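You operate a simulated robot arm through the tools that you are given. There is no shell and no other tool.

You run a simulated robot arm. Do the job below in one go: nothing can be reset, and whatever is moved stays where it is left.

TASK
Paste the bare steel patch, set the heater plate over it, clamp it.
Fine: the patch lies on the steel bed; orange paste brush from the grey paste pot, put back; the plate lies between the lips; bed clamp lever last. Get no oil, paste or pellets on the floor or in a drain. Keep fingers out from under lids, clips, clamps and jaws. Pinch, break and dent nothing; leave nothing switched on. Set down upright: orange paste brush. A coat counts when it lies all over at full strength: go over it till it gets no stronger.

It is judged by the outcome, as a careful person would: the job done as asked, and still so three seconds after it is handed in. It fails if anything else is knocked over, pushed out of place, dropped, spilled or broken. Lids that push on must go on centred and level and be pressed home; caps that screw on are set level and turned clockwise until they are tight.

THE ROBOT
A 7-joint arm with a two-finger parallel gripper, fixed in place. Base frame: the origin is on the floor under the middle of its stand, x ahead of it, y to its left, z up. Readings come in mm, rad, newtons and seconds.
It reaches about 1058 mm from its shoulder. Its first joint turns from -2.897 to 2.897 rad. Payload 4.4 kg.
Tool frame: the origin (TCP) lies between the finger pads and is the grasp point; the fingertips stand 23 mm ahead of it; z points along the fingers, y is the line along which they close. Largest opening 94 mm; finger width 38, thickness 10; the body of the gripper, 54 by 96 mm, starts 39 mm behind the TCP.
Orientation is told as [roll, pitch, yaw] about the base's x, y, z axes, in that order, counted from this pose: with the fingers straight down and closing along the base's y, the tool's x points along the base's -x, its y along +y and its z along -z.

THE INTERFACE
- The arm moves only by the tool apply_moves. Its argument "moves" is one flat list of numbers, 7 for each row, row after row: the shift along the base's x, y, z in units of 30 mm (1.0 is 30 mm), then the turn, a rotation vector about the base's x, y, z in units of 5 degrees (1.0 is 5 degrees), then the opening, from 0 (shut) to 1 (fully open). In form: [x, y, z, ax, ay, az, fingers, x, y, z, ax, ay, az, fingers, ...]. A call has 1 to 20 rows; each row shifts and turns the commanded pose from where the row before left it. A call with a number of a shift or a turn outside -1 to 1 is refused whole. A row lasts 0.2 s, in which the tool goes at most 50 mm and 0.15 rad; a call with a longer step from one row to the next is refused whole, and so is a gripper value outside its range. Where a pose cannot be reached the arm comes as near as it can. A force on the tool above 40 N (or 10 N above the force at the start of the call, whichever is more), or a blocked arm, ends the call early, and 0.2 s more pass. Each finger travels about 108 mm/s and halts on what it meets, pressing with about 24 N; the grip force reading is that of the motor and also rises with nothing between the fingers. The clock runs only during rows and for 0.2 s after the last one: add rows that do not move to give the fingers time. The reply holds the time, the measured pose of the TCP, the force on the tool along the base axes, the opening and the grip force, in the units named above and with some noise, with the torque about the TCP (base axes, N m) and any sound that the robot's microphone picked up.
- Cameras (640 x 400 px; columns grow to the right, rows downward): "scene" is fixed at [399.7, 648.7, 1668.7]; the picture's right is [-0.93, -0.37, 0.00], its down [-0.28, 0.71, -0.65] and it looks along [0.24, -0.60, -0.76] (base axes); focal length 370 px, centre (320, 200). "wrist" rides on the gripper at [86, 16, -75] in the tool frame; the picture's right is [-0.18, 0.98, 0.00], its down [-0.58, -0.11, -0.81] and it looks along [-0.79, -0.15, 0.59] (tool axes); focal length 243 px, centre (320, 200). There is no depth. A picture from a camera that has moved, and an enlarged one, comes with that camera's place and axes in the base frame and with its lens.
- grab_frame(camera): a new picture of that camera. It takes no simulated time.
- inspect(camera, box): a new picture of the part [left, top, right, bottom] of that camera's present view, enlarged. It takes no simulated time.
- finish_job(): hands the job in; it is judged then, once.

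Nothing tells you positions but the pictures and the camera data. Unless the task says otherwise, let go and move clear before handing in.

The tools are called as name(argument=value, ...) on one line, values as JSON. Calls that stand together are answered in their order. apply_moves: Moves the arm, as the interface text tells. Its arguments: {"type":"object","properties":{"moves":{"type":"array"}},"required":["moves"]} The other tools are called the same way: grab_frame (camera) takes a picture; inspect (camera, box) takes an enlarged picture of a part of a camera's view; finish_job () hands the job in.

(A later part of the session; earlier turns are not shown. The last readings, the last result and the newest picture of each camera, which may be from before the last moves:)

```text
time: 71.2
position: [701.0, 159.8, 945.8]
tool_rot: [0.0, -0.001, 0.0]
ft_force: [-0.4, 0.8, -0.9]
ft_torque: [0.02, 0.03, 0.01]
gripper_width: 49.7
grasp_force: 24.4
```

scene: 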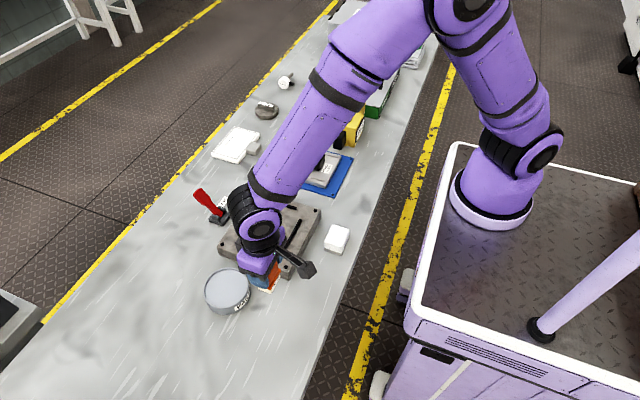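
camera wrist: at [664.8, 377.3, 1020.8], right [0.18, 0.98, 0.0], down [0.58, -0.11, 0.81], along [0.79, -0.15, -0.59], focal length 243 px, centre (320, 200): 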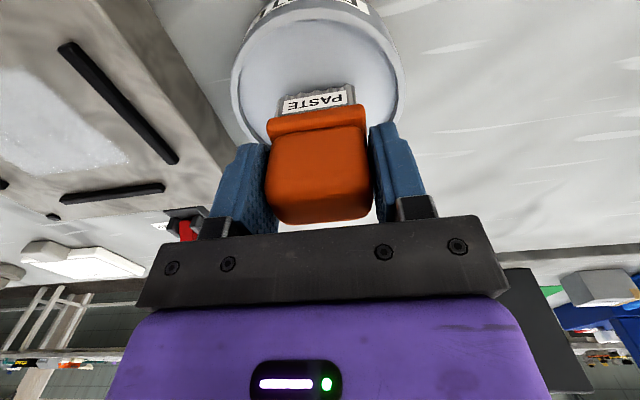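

apply_moves(moves=[0, 0, 0.7, 0, 0, 0, 0.3, 0, 0.9, 0.7, 0, 0, 0, 0.3, 0, 0.95, 0, 0, 0, 0, 0.3, 0, 0.95, 0, 0, 0, 0, 0.3, 0, 0.95, 0, 0, 0, 0, 0.3, 0, 0.95, 0, 0, 0, 0, 0.3, 0, 0.85, 0, 0, 0, 0, 0.3, 0, 0, 0, 0, 0, 0, 0.3])

inspect(camera="wrist", box=[60, 80, 240, 190])

grab_frame(camera="wrist")

```text
time: 73.0
position: [699.6, 325.8, 988.2]
tool_rot: [0.0, -0.001, -0.001]
ft_force: [-1.4, 0.0, -1.8]
ft_torque: [-0.02, -0.02, 0.02]
gripper_width: 49.7
grasp_force: 23.7
```

```text
3.56 times, centred on (150, 135) of wrist
camera zoom: at [614.8, 342.2, 1062.4], right [0.18, 0.98, 0.0], down [0.58, -0.11, 0.81], along [0.79, -0.15, -0.59], focal length 863 px, centre (924, 431)
```

zoom: 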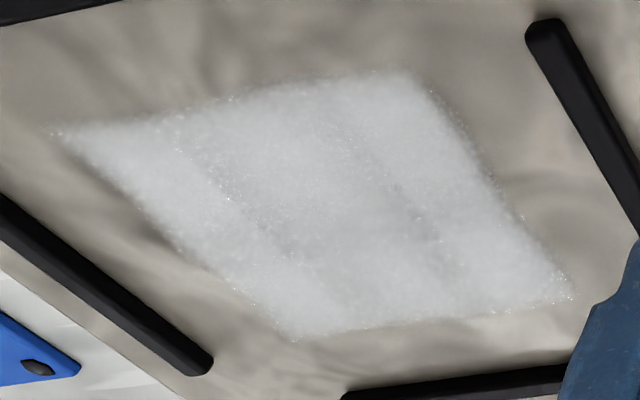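

```text
taken
camera wrist: at [614.8, 342.2, 1062.4], right [0.18, 0.98, 0.0], down [0.58, -0.11, 0.81], along [0.79, -0.15, -0.59], focal length 243 px, centre (320, 200)
```

wrist: 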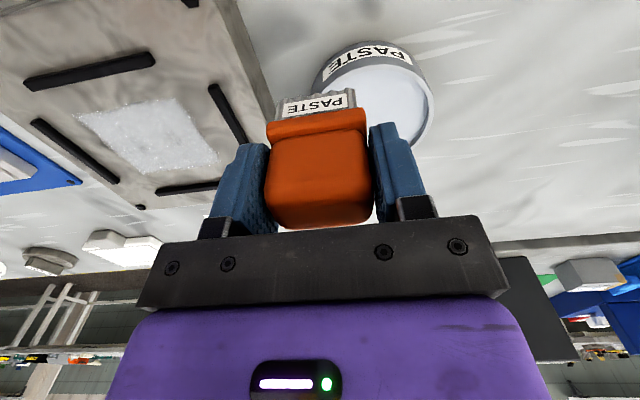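

The light stroke deposits much better; only two thin seams remain, at y≈152 and y≈193. I'll redip lightly and go over everything with hover-light strokes.

apply_moves(moves=[0.84, 0.58, 0, 0, 0, 0, 0.3, 0.84, 0.58, 0, 0, 0, 0, 0.3, 0, 0, -0.6, 0, 0, 0, 0.3, 0, 0, -0.6, 0, 0, 0, 0.3, 0, 0, -0.35, 0, 0, 0, 0.3, 0, 0, -0.06, 0, 0, 0, 0.3, 0, 0, 0, 0, 0, 0, 0.3])

```text
time: 74.6
position: [750.8, 361.5, 940.4]
tool_rot: [-0.001, 0.001, 0.0]
ft_force: [0.1, -0.4, -0.8]
ft_torque: [0.0, 0.01, -0.01]
gripper_width: 49.7
grasp_force: 23.8
```

apply_moves(moves=[0, 0, -0.05, 0, 0, 0, 0.3, 0, 0, 0, 0, 0, 0, 0.3])

```text
time: 75.2
position: [750.3, 361.4, 939.8]
tool_rot: [0.001, -0.001, -0.001]
ft_force: [-3.5, -2.1, 15.5]
ft_torque: [-0.19, 0.15, 0.0]
gripper_width: 49.5
grasp_force: 24.1
```

apply_moves(moves=[0, 0, 0.2, 0, 0, 0, 0.3, 0, 0, 0.5, 0, 0, 0, 0.3, 0, 0, 0.6, 0, 0, 0, 0.3, 0.06, -0.86, 0, 0, 0, 0, 0.3, 0.06, -0.86, 0, 0, 0, 0, 0.3, 0.06, -0.86, 0, 0, 0, 0, 0.3, 0.06, -0.86, 0, 0, 0, 0, 0.3, 0.06, -0.86, 0, 0, 0, 0, 0.3, 0.06, -0.86, 0, 0, 0, 0, 0.3, 0, 0, -0.5, 0, 0, 0, 0.3, 0, 0, -0.4, 0, 0, 0, 0.3, 0, 0, -0.15, 0, 0, 0, 0.3, 0, 0, 0, 0, 0, 0, 0.3])

```text
time: 78.0
position: [762.4, 206.5, 945.6]
tool_rot: [0.0, -0.001, -0.001]
ft_force: [0.5, -0.2, -0.5]
ft_torque: [0.01, -0.03, 0.01]
gripper_width: 49.8
grasp_force: 23.5
```

apply_moves(moves=[-0.53, 0, 0, 0, 0, 0, 0.3, -0.53, 0, 0, 0, 0, 0, 0.3, -0.53, 0, 0, 0, 0, 0, 0.3, -0.53, 0, 0, 0, 0, 0, 0.3, 0, -0.43, 0, 0, 0, 0, 0.3, 0.53, 0, 0, 0, 0, 0, 0.3, 0.53, 0, 0, 0, 0, 0, 0.3, 0.53, 0, 0, 0, 0, 0, 0.3, 0.53, 0, 0, 0, 0, 0, 0.3, 0, -0.4, 0, 0, 0, 0, 0.3, -0.53, 0, 0, 0, 0, 0, 0.3, -0.53, 0, 0, 0, 0, 0, 0.3, -0.53, 0, 0, 0, 0, 0, 0.3, -0.53, 0, 0, 0, 0, 0, 0.3, 0, -0.4, 0, 0, 0, 0, 0.3, 0.53, 0, 0, 0, 0, 0, 0.3, 0.53, 0, 0, 0, 0, 0, 0.3, 0.53, 0, 0, 0, 0, 0, 0.3, 0.53, 0, 0, 0, 0, 0, 0.3])

```text
time: 82.0
position: [760.6, 168.3, 946.0]
tool_rot: [0.001, 0.0, -0.001]
ft_force: [-4.6, -0.4, 16.5]
ft_torque: [0.03, 0.14, -0.06]
gripper_width: 49.8
grasp_force: 23.9
```

apply_moves(moves=[0, 0, 0, 0, 0, 0, 0.3])

```text
time: 82.4
position: [763.4, 167.3, 945.2]
tool_rot: [-0.001, -0.002, 0.001]
ft_force: [-3.1, 0.6, 16.4]
ft_torque: [0.04, 0.13, 0.02]
gripper_width: 49.7
grasp_force: 24.1
```

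apply_moves(moves=[0, 0, 0.035, 0, 0, 0, 0.3, 0, 0, 0, 0, 0, 0, 0.3])

```text
time: 83.0
position: [761.6, 168.6, 945.2]
tool_rot: [0.0, 0.0, 0.0]
ft_force: [0.2, -0.4, 3.7]
ft_torque: [-0.02, -0.08, -0.03]
gripper_width: 49.7
grasp_force: 23.6
```

apply_moves(moves=[0, 0, 0.008, 0, 0, 0, 0.3, -0.53, 0, 0, 0, 0, 0, 0.3, -0.53, 0, 0, 0, 0, 0, 0.3, -0.53, 0, 0, 0, 0, 0, 0.3, -0.53, 0, 0, 0, 0, 0, 0.3, 0, 0, 0, 0, 0, 0, 0.3])

```text
time: 84.4
position: [697.7, 171.3, 946.3]
tool_rot: [0.001, 0.0, 0.001]
ft_force: [0.6, 0.3, -0.5]
ft_torque: [0.0, -0.04, 0.0]
gripper_width: 49.6
grasp_force: 24.3
```

apply_moves(moves=[0, -0.43, 0, 0, 0, 0, 0.3, 0.53, 0, 0, 0, 0, 0, 0.3, 0.53, 0, 0, 0, 0, 0, 0.3, 0.53, 0, 0, 0, 0, 0, 0.3, 0.53, 0, 0, 0, 0, 0, 0.3, 0, 0, 0, 0, 0, 0, 0.3])

```text
time: 85.8
position: [762.2, 157.4, 948.3]
tool_rot: [0.0, 0.0, 0.001]
ft_force: [0.0, -0.8, -0.1]
ft_torque: [0.0, 0.04, 0.03]
gripper_width: 49.4
grasp_force: 24.1
```

apply_moves(moves=[0, -0.4, -0.01, 0, 0, 0, 0.3, -0.53, 0, 0, 0, 0, 0, 0.3, -0.53, 0, 0, 0, 0, 0, 0.3, -0.53, 0, 0, 0, 0, 0, 0.3, -0.53, 0, 0, 0, 0, 0, 0.3, 0, 0, 0, 0, 0, 0, 0.3])

```text
time: 87.2
position: [700.2, 143.8, 947.3]
tool_rot: [0.001, 0.002, 0.0]
ft_force: [0.5, -0.2, -0.8]
ft_torque: [0.0, 0.01, 0.03]
gripper_width: 49.6
grasp_force: 24.0
```

apply_moves(moves=[0, -0.4, -0.02, 0, 0, 0, 0.3, 0.53, 0, 0, 0, 0, 0, 0.3, 0.53, 0, 0, 0, 0, 0, 0.3, 0.53, 0, 0, 0, 0, 0, 0.3, 0.53, 0, 0, 0, 0, 0, 0.3, 0, 0, 0, 0, 0, 0, 0.3])

```text
time: 88.6
position: [761.1, 131.2, 946.5]
tool_rot: [0.0, 0.001, 0.001]
ft_force: [-0.6, 0.0, -0.3]
ft_torque: [0.0, -0.03, 0.0]
gripper_width: 49.4
grasp_force: 24.2
```

apply_moves(moves=[0, -0.3, -0.01, 0, 0, 0, 0.3, -0.53, 0, 0, 0, 0, 0, 0.3, -0.53, 0, 0, 0, 0, 0, 0.3, -0.53, 0, 0, 0, 0, 0, 0.3, -0.53, 0, 0, 0, 0, 0, 0.3, 0, 0, 0.7, 0, 0, 0, 0.3, 0, 0.9, 0.7, 0, 0, 0, 0.3, 0, 0.95, 0, 0, 0, 0, 0.3, 0, 0.95, 0, 0, 0, 0, 0.3, 0, 0.95, 0, 0, 0, 0, 0.3, 0, 0.95, 0, 0, 0, 0, 0.3, 0, 0.95, 0, 0, 0, 0, 0.3, 0, 0.95, 0, 0, 0, 0, 0.3, 0, 0.4, 0, 0, 0, 0, 0.3, 0, 0, 0, 0, 0, 0, 0.3])

inspect(camera="wrist", box=[60, 80, 240, 190])

inspect(camera="scene", box=[240, 200, 300, 250])

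```text
time: 91.8
position: [698.0, 333.6, 985.8]
tool_rot: [0.0, -0.001, -0.001]
ft_force: [-0.2, -0.9, -0.4]
ft_torque: [0.04, 0.01, -0.02]
gripper_width: 49.7
grasp_force: 23.9
```

```text
3.56 times, centred on (150, 135) of wrist
camera zoom: at [611.9, 349.8, 1060.7], right [0.18, 0.98, 0.0], down [0.58, -0.11, 0.81], along [0.79, -0.15, -0.59], focal length 863 px, centre (924, 431)
```

zoom: 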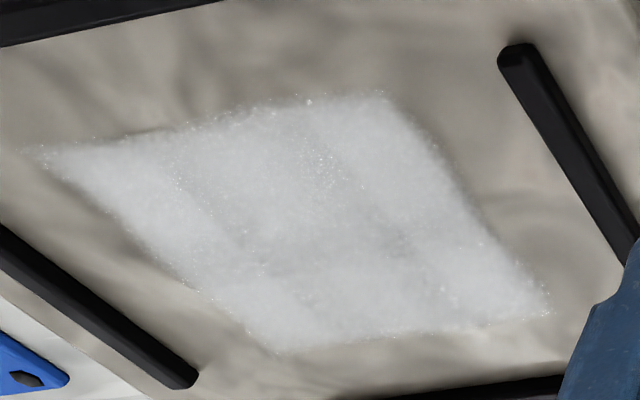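

```text
8.00 times, centred on (270, 225) of scene
camera zoom: at [399.7, 648.7, 1668.7], right [-0.93, -0.37, 0.0], down [-0.28, 0.71, -0.65], along [0.24, -0.6, -0.76], focal length 2956 px, centre (720, 0)
```

zoom: 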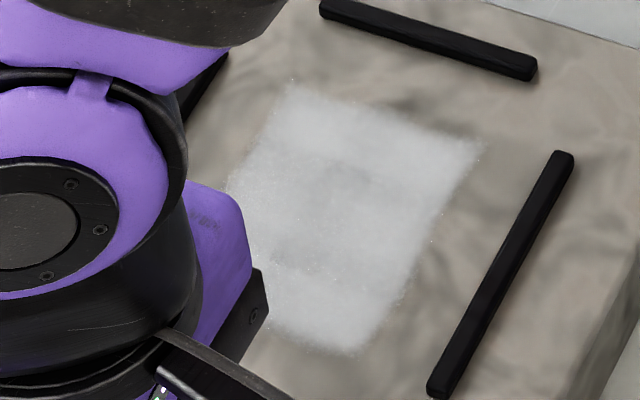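

There's still a slightly thin area in the middle. I'll redip, then use y-direction strokes, where the brush can't pivot in the grip, with minimal pressure.

apply_moves(moves=[0.87, 0.46, 0, 0, 0, 0, 0.3, 0.87, 0.46, 0, 0, 0, 0, 0.3, 0, 0, -0.6, 0, 0, 0, 0.3, 0, 0, -0.6, 0, 0, 0, 0.3, 0, 0, -0.3, 0, 0, 0, 0.3, 0, 0, 0, 0, 0, 0, 0.3])

inspect(camera="wrist", box=[220, 60, 440, 240])

```text
time: 93.2
position: [749.6, 361.7, 941.2]
tool_rot: [-0.001, -0.001, 0.001]
ft_force: [-0.9, -0.5, -0.8]
ft_torque: [0.01, -0.03, 0.01]
gripper_width: 49.8
grasp_force: 24.2
```

```text
2.22 times, centred on (330, 150) of wrist
camera zoom: at [663.8, 377.1, 1015.6], right [0.18, 0.98, 0.0], down [0.58, -0.11, 0.81], along [0.79, -0.15, -0.59], focal length 539 px, centre (298, 311)
```

zoom: 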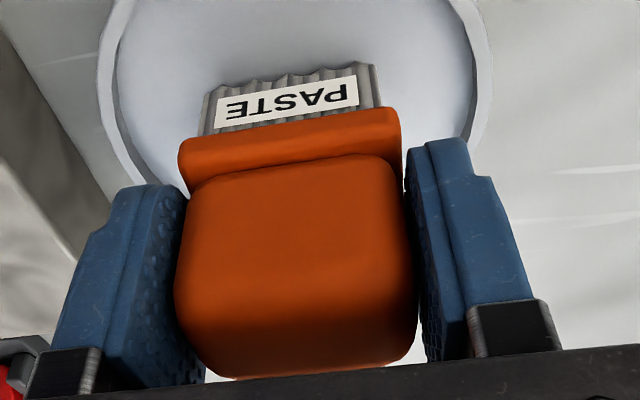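

apply_moves(moves=[0, 0, -0.04, 0, 0, 0, 0.3, 0, 0, 0, 0, 0, 0, 0.3])

```text
time: 93.8
position: [749.6, 361.3, 940.3]
tool_rot: [-0.001, 0.0, 0.0]
ft_force: [-0.4, -0.5, -0.3]
ft_torque: [0.01, -0.01, -0.03]
gripper_width: 49.6
grasp_force: 24.0
```

apply_moves(moves=[0, 0, -0.03, 0, 0, 0, 0.3, 0, 0, 0, 0, 0, 0, 0.3])

```text
time: 94.4
position: [750.7, 361.4, 939.7]
tool_rot: [0.0, 0.002, 0.0]
ft_force: [-1.2, 0.0, -1.1]
ft_torque: [0.01, -0.02, 0.02]
gripper_width: 49.6
grasp_force: 23.9
```

apply_moves(moves=[0, 0, -0.03, 0, 0, 0, 0.3, 0, 0, 0, 0, 0, 0, 0.3])

```text
time: 95.0
position: [750.2, 360.4, 939.5]
tool_rot: [-0.001, 0.0, 0.0]
ft_force: [-0.1, 0.8, 1.6]
ft_torque: [0.01, -0.02, -0.01]
gripper_width: 49.6
grasp_force: 23.8
```

apply_moves(moves=[0, 0, 0.2, 0, 0, 0, 0.3, 0, 0, 0.5, 0, 0, 0, 0.3, 0, 0, 0.6, 0, 0, 0, 0.3, -0.267, -0.85, 0, 0, 0, 0, 0.3, -0.267, -0.85, 0, 0, 0, 0, 0.3, -0.267, -0.85, 0, 0, 0, 0, 0.3, -0.267, -0.85, 0, 0, 0, 0, 0.3, -0.267, -0.85, 0, 0, 0, 0, 0.3, -0.267, -0.85, 0, 0, 0, 0, 0.3, 0, 0, -0.5, 0, 0, 0, 0.3, 0, 0, -0.4, 0, 0, 0, 0.3, 0, 0, -0.16, 0, 0, 0, 0.3, 0, 0, 0, 0, 0, 0, 0.3])

```text
time: 97.8
position: [703.8, 207.7, 947.1]
tool_rot: [-0.001, -0.001, -0.001]
ft_force: [0.1, -0.4, -0.1]
ft_torque: [0.0, 0.0, -0.03]
gripper_width: 49.4
grasp_force: 23.9
```

apply_moves(moves=[0, -0.56, -0.01, 0, 0, 0, 0.3, 0, -0.56, 0, 0, 0, 0, 0.3, 0, -0.56, 0, 0, 0, 0, 0.3, 0, -0.56, 0, 0, 0, 0, 0.3, 0, -0.56, 0, 0, 0, 0, 0.3, 0, 0, 0, 0, 0, 0, 0.3])

```text
time: 99.2
position: [702.4, 122.8, 946.3]
tool_rot: [-0.001, 0.0, 0.0]
ft_force: [-0.3, -0.9, -1.1]
ft_torque: [0.0, 0.01, -0.01]
gripper_width: 49.4
grasp_force: 23.8
```

apply_moves(moves=[0.45, 0, -0.015, 0, 0, 0, 0.3, 0, 0.56, 0, 0, 0, 0, 0.3, 0, 0.56, 0, 0, 0, 0, 0.3, 0, 0, 0, 0, 0, 0, 0.3])

inspect(camera="scene", box=[240, 200, 300, 250])

```text
time: 100.2
position: [715.7, 158.0, 946.9]
tool_rot: [0.001, 0.0, 0.0]
ft_force: [0.0, -0.3, -0.4]
ft_torque: [-0.01, 0.01, 0.01]
gripper_width: 49.6
grasp_force: 23.9
```

```text
8.00 times, centred on (270, 225) of scene
camera zoom: at [399.7, 648.7, 1668.7], right [-0.93, -0.37, 0.0], down [-0.28, 0.71, -0.65], along [0.24, -0.6, -0.76], focal length 2956 px, centre (720, 0)
```

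zoom: 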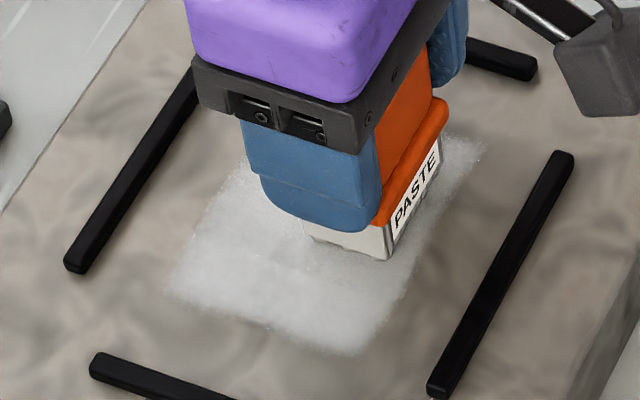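

apply_moves(moves=[0, 0, -0.015, 0, 0, 0, 0.3, 0, 0, 0, 0, 0, 0, 0.3])

```text
time: 100.8
position: [716.7, 158.3, 946.0]
tool_rot: [0.0, 0.0, 0.0]
ft_force: [-0.8, -0.8, -1.7]
ft_torque: [-0.01, 0.03, 0.02]
gripper_width: 49.6
grasp_force: 23.8
```

apply_moves(moves=[0, 0, -0.015, 0, 0, 0, 0.3, 0, 0, 0, 0, 0, 0, 0.3])

```text
time: 101.4
position: [716.1, 159.2, 945.1]
tool_rot: [0.0, 0.001, 0.001]
ft_force: [0.3, 0.1, 0.3]
ft_torque: [0.0, -0.03, -0.01]
gripper_width: 49.6
grasp_force: 24.4
```

apply_moves(moves=[0, 0, -0.01, 0, 0, 0, 0.3, 0, 0, 0, 0, 0, 0, 0.3])

```text
time: 102.0
position: [715.7, 158.7, 944.6]
tool_rot: [-0.001, 0.0, -0.001]
ft_force: [2.2, 0.6, 4.5]
ft_torque: [0.02, -0.18, 0.01]
gripper_width: 49.6
grasp_force: 23.5
```

Light contact at 4.5 N. Now y-strokes at this height, checking force often.

apply_moves(moves=[0, 0.55, 0.003, 0, 0, 0, 0.3, 0, 0.55, 0, 0, 0, 0, 0.3, 0, 0.55, 0, 0, 0, 0, 0.3, 0, 0, 0, 0, 0, 0, 0.3])

```text
time: 103.0
position: [715.2, 206.6, 945.4]
tool_rot: [-0.001, 0.0, -0.001]
ft_force: [-0.2, -0.1, 0.0]
ft_torque: [-0.02, 0.01, -0.02]
gripper_width: 49.8
grasp_force: 25.0
```

apply_moves(moves=[0.5, 0, -0.003, 0, 0, 0, 0.3, 0, -0.56, 0, 0, 0, 0, 0.3, 0, -0.56, 0, 0, 0, 0, 0.3, 0, -0.56, 0, 0, 0, 0, 0.3, 0, -0.56, 0, 0, 0, 0, 0.3, 0, -0.56, 0, 0, 0, 0, 0.3, 0, 0, 0, 0, 0, 0, 0.3])

```text
time: 104.6
position: [731.9, 123.0, 945.8]
tool_rot: [0.0, 0.001, -0.001]
ft_force: [0.4, -0.5, -0.8]
ft_torque: [0.02, 0.0, -0.05]
gripper_width: 49.4
grasp_force: 24.2
```

apply_moves(moves=[0.5, 0, -0.01, 0, 0, 0, 0.3, 0, 0.56, 0, 0, 0, 0, 0.3, 0, 0.56, 0, 0, 0, 0, 0.3, 0, 0.56, 0, 0, 0, 0, 0.3, 0, 0.56, 0, 0, 0, 0, 0.3, 0, 0.56, 0, 0, 0, 0, 0.3, 0, 0, 0, 0, 0, 0, 0.3])

```text
time: 106.2
position: [745.8, 207.2, 944.3]
tool_rot: [0.003, -0.002, 0.001]
ft_force: [2.3, -5.1, 19.0]
ft_torque: [-0.17, -0.18, 0.02]
gripper_width: 49.8
grasp_force: 23.8
```

Force rose to 19 N here, which is too hard. I'll raise and redo this column gently.

apply_moves(moves=[0, 0, 0.04, 0, 0, 0, 0.3, 0, 0, 0, 0, 0, 0, 0.3])

```text
time: 106.8
position: [745.9, 207.5, 945.2]
tool_rot: [-0.001, 0.001, 0.0]
ft_force: [1.2, 0.6, 3.4]
ft_torque: [0.04, -0.12, -0.01]
gripper_width: 49.9
grasp_force: 24.1
```

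apply_moves(moves=[0, 0, 0.008, 0, 0, 0, 0.3, 0, -0.56, 0, 0, 0, 0, 0.3, 0, -0.56, 0, 0, 0, 0, 0.3, 0, -0.56, 0, 0, 0, 0, 0.3, 0, 0, 0, 0, 0, 0, 0.3])

```text
time: 108.0
position: [745.6, 157.6, 945.6]
tool_rot: [-0.001, -0.001, 0.0]
ft_force: [0.4, -0.3, -1.2]
ft_torque: [0.0, 0.02, -0.02]
gripper_width: 49.8
grasp_force: 23.9
```

apply_moves(moves=[0, -0.56, 0, 0, 0, 0, 0.3, 0, -0.56, 0, 0, 0, 0, 0.3, 0.5, 0, 0, 0, 0, 0, 0.3, 0, 0.56, 0, 0, 0, 0, 0.3, 0, 0.56, 0, 0, 0, 0, 0.3, 0, 0.56, 0, 0, 0, 0, 0.3, 0, 0.56, 0, 0, 0, 0, 0.3, 0, 0.56, 0, 0, 0, 0, 0.3, 0, 0, 0, 0, 0, 0, 0.3])

```text
time: 110.0
position: [760.6, 208.4, 947.0]
tool_rot: [-0.001, 0.002, 0.0]
ft_force: [0.5, 0.7, -0.4]
ft_torque: [0.02, 0.0, 0.02]
gripper_width: 49.5
grasp_force: 24.2
```

apply_moves(moves=[-0.77, 0, -0.012, 0, 0, 0, 0.3, 0, -0.56, 0, 0, 0, 0, 0.3, 0, -0.56, 0, 0, 0, 0, 0.3, 0, -0.56, 0, 0, 0, 0, 0.3, 0, -0.56, 0, 0, 0, 0, 0.3, 0, -0.56, 0, 0, 0, 0, 0.3, -0.4, 0, 0, 0, 0, 0, 0.3, 0, 0.56, 0, 0, 0, 0, 0.3, 0, 0.56, 0, 0, 0, 0, 0.3, 0, 0.56, 0, 0, 0, 0, 0.3, 0, 0.56, 0, 0, 0, 0, 0.3, 0, 0.56, 0, 0, 0, 0, 0.3, 0, 0, 0, 0, 0, 0, 0.3])

```text
time: 112.8
position: [726.2, 207.3, 943.3]
tool_rot: [0.001, 0.001, -0.001]
ft_force: [0.6, 0.6, -1.5]
ft_torque: [0.01, -0.01, 0.0]
gripper_width: 49.4
grasp_force: 23.7
```

Now I'll move aside to see the coat unshaded.

apply_moves(moves=[0, 0, 0.7, 0, 0, 0, 0.3, 0, 0.5, 0.7, 0, 0, 0, 0.3, -0.3, 0.95, 0, 0, 0, 0, 0.3, -0.3, 0.95, 0, 0, 0, 0, 0.3, -0.3, 0.95, 0, 0, 0, 0, 0.3, 0, 0.6, 0, 0, 0, 0, 0.3, 0, 0, 0, 0, 0, 0, 0.3])

inspect(camera="wrist", box=[60, 80, 240, 190])

inspect(camera="scene", box=[240, 200, 300, 250])

```text
time: 114.4
position: [698.4, 326.5, 987.6]
tool_rot: [0.0, -0.001, 0.001]
ft_force: [-0.1, 0.4, -1.6]
ft_torque: [-0.05, -0.03, -0.03]
gripper_width: 49.7
grasp_force: 24.7
```

```text
3.56 times, centred on (150, 135) of wrist
camera zoom: at [613.1, 342.8, 1062.5], right [0.18, 0.98, 0.0], down [0.58, -0.11, 0.81], along [0.79, -0.15, -0.59], focal length 863 px, centre (924, 431)
```

zoom: 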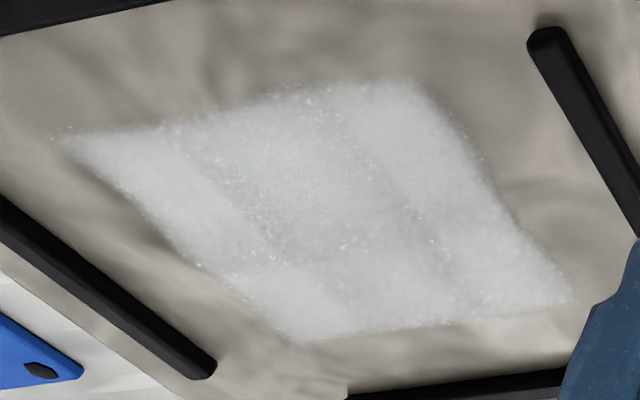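

```text
8.00 times, centred on (270, 225) of scene
camera zoom: at [399.7, 648.7, 1668.7], right [-0.93, -0.37, 0.0], down [-0.28, 0.71, -0.65], along [0.24, -0.6, -0.76], focal length 2956 px, centre (720, 0)
```

zoom: 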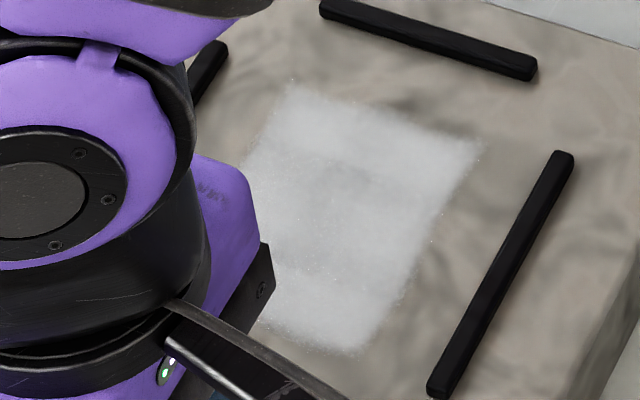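

The centre band is still a bit thinner than the outer bands. I'll redip and go straight to the centre with light contact, so the fresh load is spent there.

apply_moves(moves=[0.865, 0.575, 0, 0, 0, 0, 0.3, 0.865, 0.575, 0, 0, 0, 0, 0.3, 0, 0, -0.6, 0, 0, 0, 0.3, 0, 0, -0.6, 0, 0, 0, 0.3, 0, 0, -0.38, 0, 0, 0, 0.3, 0, 0, 0, 0, 0, 0, 0.3])

```text
time: 115.8
position: [750.6, 359.0, 940.8]
tool_rot: [0.0, -0.001, 0.001]
ft_force: [0.7, 0.2, -1.1]
ft_torque: [-0.03, 0.01, 0.01]
gripper_width: 49.4
grasp_force: 24.5
```

apply_moves(moves=[0, 0, -0.06, 0, 0, 0, 0.3, 0, 0, 0, 0, 0, 0, 0.3])

```text
time: 116.4
position: [749.8, 361.3, 938.9]
tool_rot: [-0.001, -0.002, 0.0]
ft_force: [-1.8, -0.9, 7.7]
ft_torque: [-0.05, 0.03, -0.03]
gripper_width: 49.7
grasp_force: 24.0
```

apply_moves(moves=[0, 0, 0, 0, 0, 0, 0.3, 0, 0, 0.2, 0, 0, 0, 0.3, 0, 0, 0.5, 0, 0, 0, 0.3, 0, 0, 0.6, 0, 0, 0, 0.3, -0.1, -0.92, 0, 0, 0, 0, 0.3, -0.1, -0.92, 0, 0, 0, 0, 0.3, -0.1, -0.92, 0, 0, 0, 0, 0.3, -0.1, -0.92, 0, 0, 0, 0, 0.3, -0.1, -0.92, 0, 0, 0, 0, 0.3, -0.1, -0.92, 0, 0, 0, 0, 0.3, -0.1, -0.92, 0, 0, 0, 0, 0.3, 0, 0, -0.5, 0, 0, 0, 0.3, 0, 0, -0.4, 0, 0, 0, 0.3, 0, 0, -0.14, 0, 0, 0, 0.3, 0, 0, 0, 0, 0, 0, 0.3])

```text
time: 119.6
position: [729.9, 168.4, 946.0]
tool_rot: [0.0, 0.0, 0.001]
ft_force: [-0.2, 0.8, -1.0]
ft_torque: [-0.01, -0.01, -0.01]
gripper_width: 49.4
grasp_force: 24.0
```

apply_moves(moves=[0, 0, -0.02, 0, 0, 0, 0.3, 0, 0, 0, 0, 0, 0, 0.3])

```text
time: 120.2
position: [729.4, 167.5, 946.0]
tool_rot: [0.0, 0.0, 0.0]
ft_force: [-0.4, -0.7, -0.8]
ft_torque: [0.02, -0.01, -0.01]
gripper_width: 49.8
grasp_force: 23.5
```

apply_moves(moves=[0, 0, -0.015, 0, 0, 0, 0.3, 0, 0, 0, 0, 0, 0, 0.3])

```text
time: 120.8
position: [728.4, 168.3, 946.2]
tool_rot: [0.0, 0.001, 0.0]
ft_force: [0.6, 0.7, 0.6]
ft_torque: [0.03, 0.01, -0.02]
gripper_width: 49.6
grasp_force: 23.5
```

apply_moves(moves=[0, 0, -0.01, 0, 0, 0, 0.3, 0, 0, 0, 0, 0, 0, 0.3])

```text
time: 121.4
position: [730.4, 167.1, 945.2]
tool_rot: [0.0, -0.002, 0.001]
ft_force: [1.7, 0.6, 5.5]
ft_torque: [0.0, -0.13, -0.01]
gripper_width: 49.6
grasp_force: 23.9
```

apply_moves(moves=[0, 0.3, 0, 0, 0, 0, 0.3, 0, 0.3, 0, 0, 0, 0, 0.3, 0, 0, 0, 0, 0, 0, 0.3])

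```text
time: 122.2
position: [728.7, 184.5, 945.7]
tool_rot: [0.001, 0.001, 0.002]
ft_force: [-0.3, -0.8, 0.9]
ft_torque: [-0.03, -0.03, -0.02]
gripper_width: 49.7
grasp_force: 23.8
```

apply_moves(moves=[0, -0.3, -0.006, 0, 0, 0, 0.3, 0, -0.3, -0.003, 0, 0, 0, 0.3, 0, -0.3, -0.003, 0, 0, 0, 0.3, 0, -0.3, -0.003, 0, 0, 0, 0.3, 0, 0, 0, 0, 0, 0, 0.3])

```text
time: 123.4
position: [729.1, 149.3, 944.9]
tool_rot: [0.001, -0.001, -0.001]
ft_force: [1.1, 4.4, 12.1]
ft_torque: [0.13, -0.15, -0.01]
gripper_width: 49.9
grasp_force: 23.9
```

apply_moves(moves=[0.3, 0, 0.02, 0, 0, 0, 0.3, 0.25, 0, 0, 0, 0, 0, 0.3, 0, 0, 0, 0, 0, 0, 0.3])

```text
time: 124.2
position: [744.2, 148.9, 944.5]
tool_rot: [0.0, 0.001, -0.001]
ft_force: [0.5, 0.0, 0.1]
ft_torque: [-0.01, 0.01, -0.03]
gripper_width: 49.6
grasp_force: 23.2
```

apply_moves(moves=[0, 0.3, -0.008, 0, 0, 0, 0.3, 0, 0.3, 0, 0, 0, 0, 0.3, 0, 0.3, 0, 0, 0, 0, 0.3, 0, 0.3, 0, 0, 0, 0, 0.3, 0, 0, 0, 0, 0, 0, 0.3])

```text
time: 125.4
position: [745.5, 184.6, 946.3]
tool_rot: [0.0, 0.001, 0.0]
ft_force: [-0.1, -0.5, 0.9]
ft_torque: [-0.02, -0.05, -0.01]
gripper_width: 49.4
grasp_force: 24.1
```

apply_moves(moves=[0.3, 0, -0.006, 0, 0, 0, 0.3, 0.1, -0.2, 0, 0, 0, 0, 0.3, 0, -0.3, 0, 0, 0, 0, 0.3, 0, -0.3, 0, 0, 0, 0, 0.3, 0, -0.3, 0, 0, 0, 0, 0.3, 0, 0, 0, 0, 0, 0, 0.3])

inspect(camera="scene", box=[240, 200, 300, 250])

```text
time: 126.8
position: [758.2, 152.7, 945.8]
tool_rot: [0.001, -0.002, 0.001]
ft_force: [1.2, -0.4, 4.9]
ft_torque: [0.04, -0.08, 0.05]
gripper_width: 49.8
grasp_force: 24.2
```

```text
8.00 times, centred on (270, 225) of scene
camera zoom: at [399.7, 648.7, 1668.7], right [-0.93, -0.37, 0.0], down [-0.28, 0.71, -0.65], along [0.24, -0.6, -0.76], focal length 2956 px, centre (720, 0)
```

zoom: 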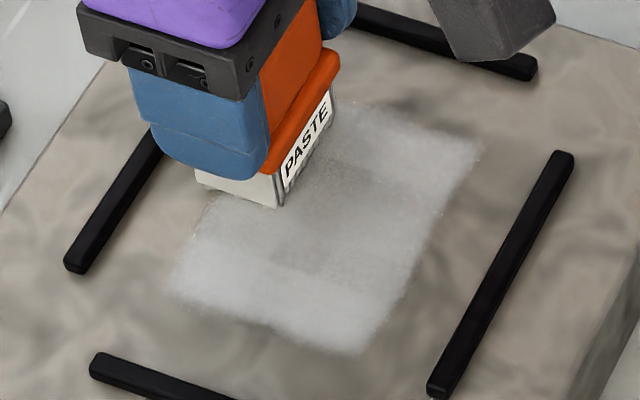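

apply_moves(moves=[0, 0.25, 0.004, 0, 0, 0, 0.3, 0, 0.25, 0, 0, 0, 0, 0.3, -0.3, 0, 0, 0, 0, 0, 0.3, -0.3, 0, 0, 0, 0, 0, 0.3, -0.3, 0, 0, 0, 0, 0, 0.3, -0.3, 0, 0, 0, 0, 0, 0.3, -0.3, 0, 0, 0, 0, 0, 0.3, -0.3, 0, 0, 0, 0, 0, 0.3, 0, 0, 0, 0, 0, 0, 0.3])

```text
time: 128.8
position: [703.8, 167.1, 945.0]
tool_rot: [0.0, -0.002, 0.0]
ft_force: [3.3, 0.5, 11.1]
ft_torque: [-0.05, -0.21, 0.0]
gripper_width: 49.8
grasp_force: 24.0
```

apply_moves(moves=[0, 0, 0.7, 0, 0, 0, 0.3, 0, 0.7, 0.7, 0, 0, 0, 0.3, 0, 0.95, 0, 0, 0, 0, 0.3, 0, 0.95, 0, 0, 0, 0, 0.3, 0, 0.95, 0, 0, 0, 0, 0.3, 0, 0.95, 0, 0, 0, 0, 0.3, 0, 0.8, 0, 0, 0, 0, 0.3, 0, 0, 0, 0, 0, 0, 0.3])

inspect(camera="wrist", box=[60, 80, 240, 190])

grab_frame(camera="wrist")

```text
time: 130.6
position: [702.1, 326.9, 985.8]
tool_rot: [-0.001, 0.0, -0.001]
ft_force: [0.4, 0.5, -0.4]
ft_torque: [0.0, 0.01, -0.02]
gripper_width: 49.5
grasp_force: 23.7
```

```text
3.56 times, centred on (150, 135) of wrist
camera zoom: at [616.9, 343.5, 1060.4], right [0.18, 0.98, 0.0], down [0.58, -0.11, 0.81], along [0.79, -0.15, -0.59], focal length 863 px, centre (924, 431)
```

zoom: 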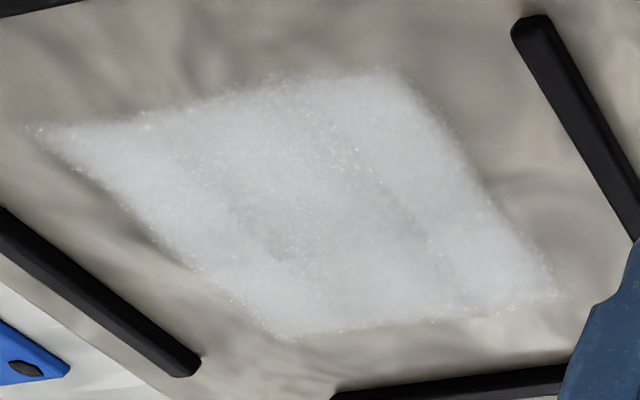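

```text
taken
camera wrist: at [616.9, 343.5, 1060.4], right [0.18, 0.98, 0.0], down [0.58, -0.11, 0.81], along [0.79, -0.15, -0.59], focal length 243 px, centre (320, 200)
```

wrist: 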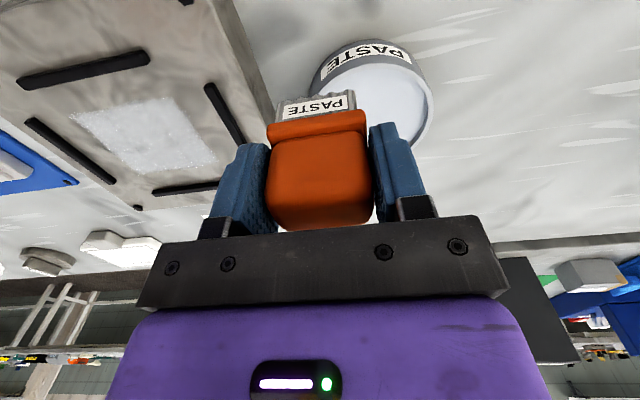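

The coat is more even now, with slight thin spots left around (733,158) and (734,192). One more dip and light strokes there, then an overall pass.

apply_moves(moves=[0.8, 0.575, 0, 0, 0, 0, 0.3, 0.8, 0.575, 0, 0, 0, 0, 0.3, 0, 0, -0.6, 0, 0, 0, 0.3, 0, 0, -0.6, 0, 0, 0, 0.3, 0, 0, -0.35, 0, 0, 0, 0.3, 0, 0, 0, 0, 0, 0, 0.3])

```text
time: 132.0
position: [753.1, 360.6, 940.7]
tool_rot: [0.0, -0.001, 0.0]
ft_force: [-0.4, 0.4, -0.3]
ft_torque: [-0.01, -0.02, 0.0]
gripper_width: 49.8
grasp_force: 24.1
```

apply_moves(moves=[0, 0, -0.05, 0, 0, 0, 0.3, 0, 0, -0.02, 0, 0, 0, 0.3, 0, 0, 0, 0, 0, 0, 0.3])

```text
time: 132.8
position: [752.5, 360.1, 938.7]
tool_rot: [0.0, -0.001, 0.0]
ft_force: [-2.3, -1.4, 9.2]
ft_torque: [-0.08, 0.02, -0.01]
gripper_width: 49.6
grasp_force: 23.9
```

apply_moves(moves=[0, 0, 0, 0, 0, 0, 0.3, 0, 0, 0.2, 0, 0, 0, 0.3, 0, 0, 0.5, 0, 0, 0, 0.3, 0, 0, 0.6, 0, 0, 0, 0.3, -0.12, -0.94, 0, 0, 0, 0, 0.3, -0.12, -0.94, 0, 0, 0, 0, 0.3, -0.12, -0.94, 0, 0, 0, 0, 0.3, -0.12, -0.94, 0, 0, 0, 0, 0.3, -0.12, -0.94, 0, 0, 0, 0, 0.3, -0.12, -0.94, 0, 0, 0, 0, 0.3, 0, 0, -0.5, 0, 0, 0, 0.3, 0, 0, -0.4, 0, 0, 0, 0.3, 0, 0, -0.16, 0, 0, 0, 0.3, 0, 0, 0, 0, 0, 0, 0.3])

```text
time: 135.8
position: [730.0, 190.8, 944.7]
tool_rot: [0.0, -0.001, 0.001]
ft_force: [0.7, 0.4, -1.3]
ft_torque: [-0.02, 0.0, 0.02]
gripper_width: 49.4
grasp_force: 24.2
```

apply_moves(moves=[0, 0, -0.02, 0, 0, 0, 0.3, 0, 0, 0, 0, 0, 0, 0.3])

```text
time: 136.4
position: [729.1, 191.6, 944.2]
tool_rot: [0.001, 0.0, -0.002]
ft_force: [-0.8, -0.5, 0.3]
ft_torque: [0.01, -0.01, 0.0]
gripper_width: 49.5
grasp_force: 23.6
```

apply_moves(moves=[0, 0, -0.01, 0, 0, 0, 0.3, 0, 0, 0, 0, 0, 0, 0.3])

```text
time: 137.0
position: [730.1, 190.9, 945.1]
tool_rot: [0.0, -0.002, 0.001]
ft_force: [-2.1, 1.4, 10.5]
ft_torque: [0.01, 0.01, 0.0]
gripper_width: 49.5
grasp_force: 24.0
```

apply_moves(moves=[0, 0, 0.01, 0, 0, 0, 0.3, 0.3, 0, 0, 0, 0, 0, 0.3, 0.3, 0, 0, 0, 0, 0, 0.3, 0.3, 0, 0, 0, 0, 0, 0.3, 0, 0, 0, 0, 0, 0, 0.3])

```text
time: 138.2
position: [756.5, 190.9, 944.1]
tool_rot: [0.0, 0.0, 0.0]
ft_force: [-6.2, 1.0, 16.2]
ft_torque: [0.05, 0.2, 0.03]
gripper_width: 49.9
grasp_force: 24.5
```

apply_moves(moves=[0, 0, 0.03, 0, 0, 0, 0.3, -0.3, 0, 0, 0, 0, 0, 0.3, -0.3, 0, 0, 0, 0, 0, 0.3, 0, 0, 0, 0, 0, 0, 0.3])

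```text
time: 139.2
position: [740.6, 191.0, 944.6]
tool_rot: [0.001, 0.0, 0.001]
ft_force: [1.9, -1.2, 2.2]
ft_torque: [-0.03, -0.15, 0.01]
gripper_width: 49.4
grasp_force: 23.5
```

apply_moves(moves=[-0.3, 0, 0, 0, 0, 0, 0.3, -0.3, 0, 0, 0, 0, 0, 0.3, -0.3, 0, 0, 0, 0, 0, 0.3, -0.3, 0, 0, 0, 0, 0, 0.3, 0, 0, 0, 0, 0, 0, 0.3])

```text
time: 140.4
position: [703.8, 190.9, 946.2]
tool_rot: [-0.001, -0.002, 0.0]
ft_force: [-0.3, 0.1, -0.1]
ft_torque: [0.0, 0.0, -0.01]
gripper_width: 49.6
grasp_force: 24.2
```

apply_moves(moves=[0.3, 0, -0.004, 0, 0, 0, 0.3, 0.3, 0, 0, 0, 0, 0, 0.3, 0.3, 0, 0, 0, 0, 0, 0.3, 0.3, 0, 0, 0, 0, 0, 0.3, 0.3, 0, 0, 0, 0, 0, 0.3, 0.3, 0, 0, 0, 0, 0, 0.3, 0, 0, 0, 0, 0, 0, 0.3])

```text
time: 142.0
position: [756.3, 191.5, 944.1]
tool_rot: [0.0, 0.001, 0.0]
ft_force: [-1.5, -0.2, 1.4]
ft_torque: [0.05, 0.02, 0.0]
gripper_width: 49.6
grasp_force: 24.0
```

apply_moves(moves=[0, -0.33, 0, 0, 0, 0, 0.3, 0, -0.33, 0, 0, 0, 0, 0.3, 0, -0.33, 0, 0, 0, 0, 0.3, 0, -0.33, 0, 0, 0, 0, 0.3, 0, 0, 0, 0, 0, 0, 0.3])

```text
time: 143.2
position: [757.4, 151.5, 945.7]
tool_rot: [0.0, 0.001, 0.0]
ft_force: [-0.1, -0.2, -0.4]
ft_torque: [0.0, 0.0, 0.0]
gripper_width: 49.7
grasp_force: 23.8
```

apply_moves(moves=[-0.3, 0, -0.006, 0, 0, 0, 0.3, -0.3, 0, 0, 0, 0, 0, 0.3, -0.3, 0, 0, 0, 0, 0, 0.3, -0.3, 0, 0, 0, 0, 0, 0.3, -0.3, 0, 0, 0, 0, 0, 0.3, -0.3, 0, 0, 0, 0, 0, 0.3, 0, 0, 0, 0, 0, 0, 0.3])

```text
time: 144.8
position: [704.6, 150.9, 945.0]
tool_rot: [0.001, -0.002, 0.0]
ft_force: [3.1, -0.5, 13.1]
ft_torque: [-0.06, -0.2, 0.01]
gripper_width: 49.7
grasp_force: 24.4
```

apply_moves(moves=[0, 0, 0.022, 0, 0, 0, 0.3, 0.3, 0, 0, 0, 0, 0, 0.3, 0.3, 0, 0, 0, 0, 0, 0.3, 0.3, 0, 0, 0, 0, 0, 0.3, 0, 0, 0, 0, 0, 0, 0.3])

```text
time: 146.0
position: [730.2, 150.5, 945.0]
tool_rot: [0.0, -0.001, -0.001]
ft_force: [0.5, 0.0, 0.0]
ft_torque: [-0.01, 0.01, -0.02]
gripper_width: 49.8
grasp_force: 23.8
```

apply_moves(moves=[0.3, 0, -0.004, 0, 0, 0, 0.3, 0.3, 0, 0, 0, 0, 0, 0.3, 0.3, 0, 0, 0, 0, 0, 0.3, 0, 0.3, 0, 0, 0, 0, 0.3, 0, 0.3, 0, 0, 0, 0, 0.3, -0.3, 0, 0, 0, 0, 0, 0.3, -0.3, 0, 0, 0, 0, 0, 0.3, -0.3, 0, 0, 0, 0, 0, 0.3, 0, 0, 0, 0, 0, 0, 0.3])

```text
time: 148.0
position: [730.5, 169.0, 946.6]
tool_rot: [0.001, 0.0, 0.0]
ft_force: [0.0, -0.9, -0.8]
ft_torque: [-0.02, 0.0, -0.01]
gripper_width: 49.7
grasp_force: 24.0
```

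apply_moves(moves=[-0.3, 0, -0.004, 0, 0, 0, 0.3, -0.3, 0, 0, 0, 0, 0, 0.3, -0.3, 0, 0, 0, 0, 0, 0.3, 0, 0, 0.7, 0, 0, 0, 0.3, 0, 0.7, 0.7, 0, 0, 0, 0.3, 0, 0.95, 0, 0, 0, 0, 0.3, 0, 0.95, 0, 0, 0, 0, 0.3, 0, 0.95, 0, 0, 0, 0, 0.3, 0, 0.95, 0, 0, 0, 0, 0.3, 0, 0.8, 0, 0, 0, 0, 0.3, 0, 0, 0, 0, 0, 0, 0.3])

inspect(camera="wrist", box=[60, 80, 240, 190])

inspect(camera="scene", box=[240, 200, 300, 250])

```text
time: 150.4
position: [702.8, 329.7, 985.8]
tool_rot: [-0.001, 0.001, 0.0]
ft_force: [-0.6, -0.2, -0.5]
ft_torque: [0.02, 0.02, 0.01]
gripper_width: 49.6
grasp_force: 23.7
```

```text
3.56 times, centred on (150, 135) of wrist
camera zoom: at [617.0, 344.7, 1060.6], right [0.18, 0.98, 0.0], down [0.58, -0.11, 0.81], along [0.79, -0.15, -0.59], focal length 863 px, centre (924, 431)
```

zoom: 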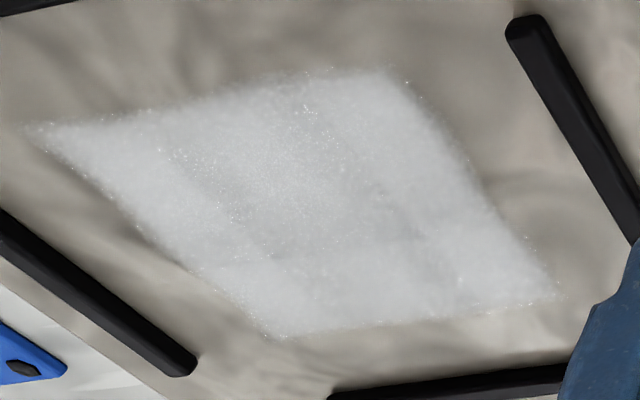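

```text
8.00 times, centred on (270, 225) of scene
camera zoom: at [399.7, 648.7, 1668.7], right [-0.93, -0.37, 0.0], down [-0.28, 0.71, -0.65], along [0.24, -0.6, -0.76], focal length 2956 px, centre (720, 0)
```

zoom: 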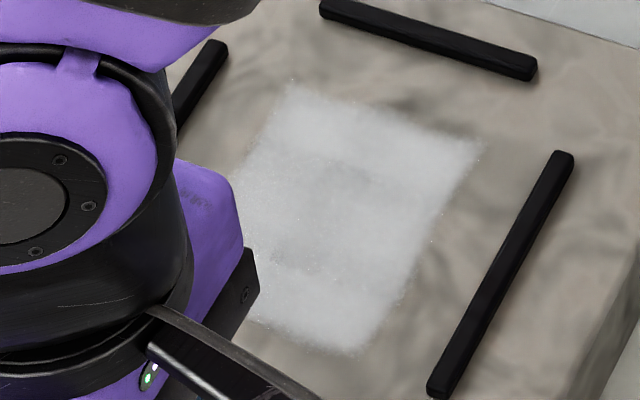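

Nearly even, with small remaining weak areas in the centre where the force spiked. I'll redip and use slower strokes at light force.

apply_moves(moves=[0.79, 0.53, 0, 0, 0, 0, 0.3, 0.79, 0.53, 0, 0, 0, 0, 0.3, 0, 0, -0.6, 0, 0, 0, 0.3, 0, 0, -0.6, 0, 0, 0, 0.3, 0, 0, -0.38, 0, 0, 0, 0.3, 0, 0, -0.03, 0, 0, 0, 0.3, 0, 0, 0, 0, 0, 0, 0.3])

```text
time: 152.0
position: [751.1, 359.0, 938.9]
tool_rot: [0.0, 0.0, 0.001]
ft_force: [-0.4, -0.3, -1.3]
ft_torque: [0.0, -0.01, 0.02]
gripper_width: 49.7
grasp_force: 23.9
```

apply_moves(moves=[0, 0, -0.03, 0, 0, 0, 0.3, 0, 0, -0.015, 0, 0, 0, 0.3, 0, 0, 0, 0, 0, 0, 0.3])

```text
time: 152.8
position: [750.7, 360.3, 938.1]
tool_rot: [0.003, -0.001, -0.001]
ft_force: [-0.8, -1.7, 9.7]
ft_torque: [-0.11, -0.02, 0.01]
gripper_width: 49.8
grasp_force: 24.4
```

apply_moves(moves=[0, 0, 0, 0, 0, 0, 0.3, 0, 0, 0.2, 0, 0, 0, 0.3, 0, 0, 0.5, 0, 0, 0, 0.3, 0, 0, 0.6, 0, 0, 0, 0.3, 0.04, -0.96, 0, 0, 0, 0, 0.3, 0.04, -0.96, 0, 0, 0, 0, 0.3, 0.04, -0.96, 0, 0, 0, 0, 0.3, 0.04, -0.96, 0, 0, 0, 0, 0.3, 0.04, -0.96, 0, 0, 0, 0, 0.3, 0.04, -0.96, 0, 0, 0, 0, 0.3, 0, 0, -0.5, 0, 0, 0, 0.3, 0, 0, -0.4, 0, 0, 0, 0.3, 0, 0, -0.16, 0, 0, 0, 0.3, 0, 0, 0, 0, 0, 0, 0.3])

```text
time: 155.8
position: [757.1, 187.0, 944.9]
tool_rot: [-0.001, 0.001, 0.0]
ft_force: [-0.8, -1.2, 3.2]
ft_torque: [-0.05, -0.01, -0.03]
gripper_width: 49.5
grasp_force: 24.0
```

Light contact at 3.2 N. Slow stroke in −x.

apply_moves(moves=[-0.1, 0, 0, 0, 0, 0, 0.3, -0.1, 0, 0, 0, 0, 0, 0.3, -0.1, 0, 0, 0, 0, 0, 0.3, -0.1, 0, 0, 0, 0, 0, 0.3, -0.1, 0, 0, 0, 0, 0, 0.3, -0.1, 0, 0, 0, 0, 0, 0.3, -0.1, 0, 0, 0, 0, 0, 0.3, -0.1, 0, 0, 0, 0, 0, 0.3, -0.1, 0, 0, 0, 0, 0, 0.3])

```text
time: 157.8
position: [732.2, 187.9, 946.3]
tool_rot: [0.001, 0.0, 0.0]
ft_force: [-0.4, -0.5, -0.4]
ft_torque: [0.03, -0.03, 0.01]
gripper_width: 49.5
grasp_force: 23.8
```

apply_moves(moves=[-0.1, 0, -0.006, 0, 0, 0, 0.3, -0.1, 0, 0, 0, 0, 0, 0.3, -0.1, 0, 0, 0, 0, 0, 0.3, -0.1, 0, 0, 0, 0, 0, 0.3, -0.1, 0, 0, 0, 0, 0, 0.3, -0.1, 0, 0, 0, 0, 0, 0.3, -0.1, 0, 0, 0, 0, 0, 0.3, -0.1, 0, 0, 0, 0, 0, 0.3, -0.1, 0, 0, 0, 0, 0, 0.3])

```text
time: 159.8
position: [704.4, 188.4, 944.7]
tool_rot: [0.0, -0.001, 0.002]
ft_force: [0.7, 0.1, 1.0]
ft_torque: [-0.02, -0.01, 0.0]
gripper_width: 49.6
grasp_force: 23.5
```

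apply_moves(moves=[0, -0.2, 0, 0, 0, 0, 0.3, 0, -0.2, 0, 0, 0, 0, 0.3, 0, -0.2, 0, 0, 0, 0, 0.3, 0.1, 0, 0, 0, 0, 0, 0.3, 0.1, 0, 0, 0, 0, 0, 0.3, 0.1, 0, 0, 0, 0, 0, 0.3, 0.1, 0, 0, 0, 0, 0, 0.3, 0.1, 0, 0, 0, 0, 0, 0.3, 0.1, 0, 0, 0, 0, 0, 0.3, 0.1, 0, 0, 0, 0, 0, 0.3, 0.1, 0, 0, 0, 0, 0, 0.3, 0.1, 0, 0, 0, 0, 0, 0.3])

```text
time: 162.4
position: [731.9, 168.4, 944.8]
tool_rot: [-0.001, 0.001, 0.0]
ft_force: [0.1, -0.5, 0.2]
ft_torque: [-0.03, 0.01, -0.01]
gripper_width: 49.6
grasp_force: 24.6
```

apply_moves(moves=[0.1, 0, -0.004, 0, 0, 0, 0.3, 0.1, 0, 0, 0, 0, 0, 0.3, 0.1, 0, 0, 0, 0, 0, 0.3, 0.1, 0, 0, 0, 0, 0, 0.3, 0.1, 0, 0, 0, 0, 0, 0.3, 0.1, 0, 0, 0, 0, 0, 0.3, 0.1, 0, 0, 0, 0, 0, 0.3, 0.1, 0, 0, 0, 0, 0, 0.3, 0.1, 0, 0, 0, 0, 0, 0.3])

```text
time: 164.4
position: [759.0, 169.5, 944.6]
tool_rot: [-0.002, 0.0, 0.0]
ft_force: [-0.1, 0.4, -0.4]
ft_torque: [0.01, 0.02, 0.01]
gripper_width: 49.6
grasp_force: 24.1
```

apply_moves(moves=[0, -0.2, -0.008, 0, 0, 0, 0.3, 0, -0.2, 0, 0, 0, 0, 0.3, 0, -0.2, 0, 0, 0, 0, 0.3, -0.1, 0, 0, 0, 0, 0, 0.3, -0.1, 0, 0, 0, 0, 0, 0.3, -0.1, 0, 0, 0, 0, 0, 0.3, -0.1, 0, 0, 0, 0, 0, 0.3, -0.1, 0, 0, 0, 0, 0, 0.3, -0.1, 0, 0, 0, 0, 0, 0.3, -0.1, 0, 0, 0, 0, 0, 0.3, -0.1, 0, 0, 0, 0, 0, 0.3, -0.1, 0, 0, 0, 0, 0, 0.3])

```text
time: 167.0
position: [730.2, 151.5, 944.8]
tool_rot: [0.001, 0.001, 0.0]
ft_force: [-0.4, 0.2, 0.6]
ft_torque: [-0.01, 0.0, 0.0]
gripper_width: 49.5
grasp_force: 23.6
```

apply_moves(moves=[-0.1, 0, -0.004, 0, 0, 0, 0.3, -0.1, 0, 0, 0, 0, 0, 0.3, -0.1, 0, 0, 0, 0, 0, 0.3, -0.1, 0, 0, 0, 0, 0, 0.3, -0.1, 0, 0, 0, 0, 0, 0.3, -0.1, 0, 0, 0, 0, 0, 0.3, -0.1, 0, 0, 0, 0, 0, 0.3, -0.1, 0, 0, 0, 0, 0, 0.3, -0.1, 0, 0, 0, 0, 0, 0.3, 0, 0, 0.7, 0, 0, 0, 0.3, 0, 0.9, 0.7, 0, 0, 0, 0.3, 0, 0.95, 0, 0, 0, 0, 0.3, 0, 0.95, 0, 0, 0, 0, 0.3, 0, 0.95, 0, 0, 0, 0, 0.3, 0, 0.95, 0, 0, 0, 0, 0.3, 0, 0.95, 0, 0, 0, 0, 0.3, 0, 0.3, 0, 0, 0, 0, 0.3, 0, 0, 0, 0, 0, 0, 0.3])

inspect(camera="wrist", box=[60, 80, 240, 190])

inspect(camera="scene", box=[240, 200, 300, 250])

```text
time: 170.8
position: [703.5, 330.4, 986.0]
tool_rot: [-0.001, 0.002, -0.002]
ft_force: [-0.5, -0.8, -1.4]
ft_torque: [0.02, -0.02, -0.02]
gripper_width: 49.8
grasp_force: 24.0
```

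```text
3.56 times, centred on (150, 135) of wrist
camera zoom: at [618.5, 347.1, 1061.4], right [0.18, 0.98, 0.0], down [0.58, -0.11, 0.81], along [0.79, -0.15, -0.59], focal length 863 px, centre (924, 431)
```

zoom: 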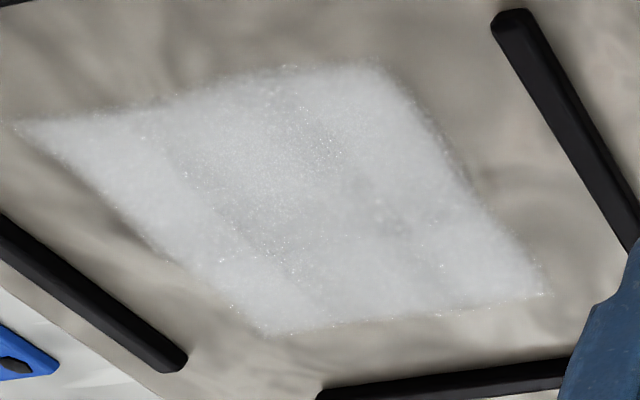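

```text
8.00 times, centred on (270, 225) of scene
camera zoom: at [399.7, 648.7, 1668.7], right [-0.93, -0.37, 0.0], down [-0.28, 0.71, -0.65], along [0.24, -0.6, -0.76], focal length 2956 px, centre (720, 0)
```

zoom: 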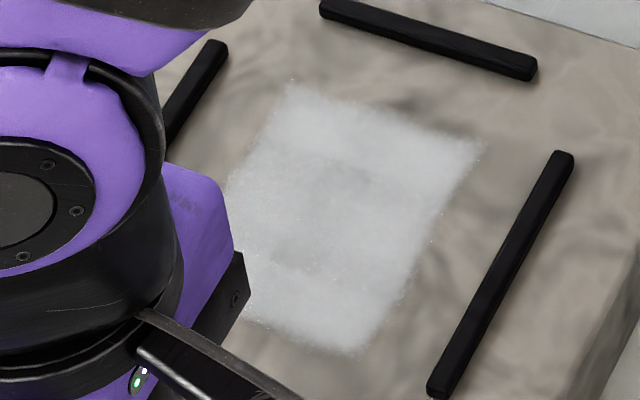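

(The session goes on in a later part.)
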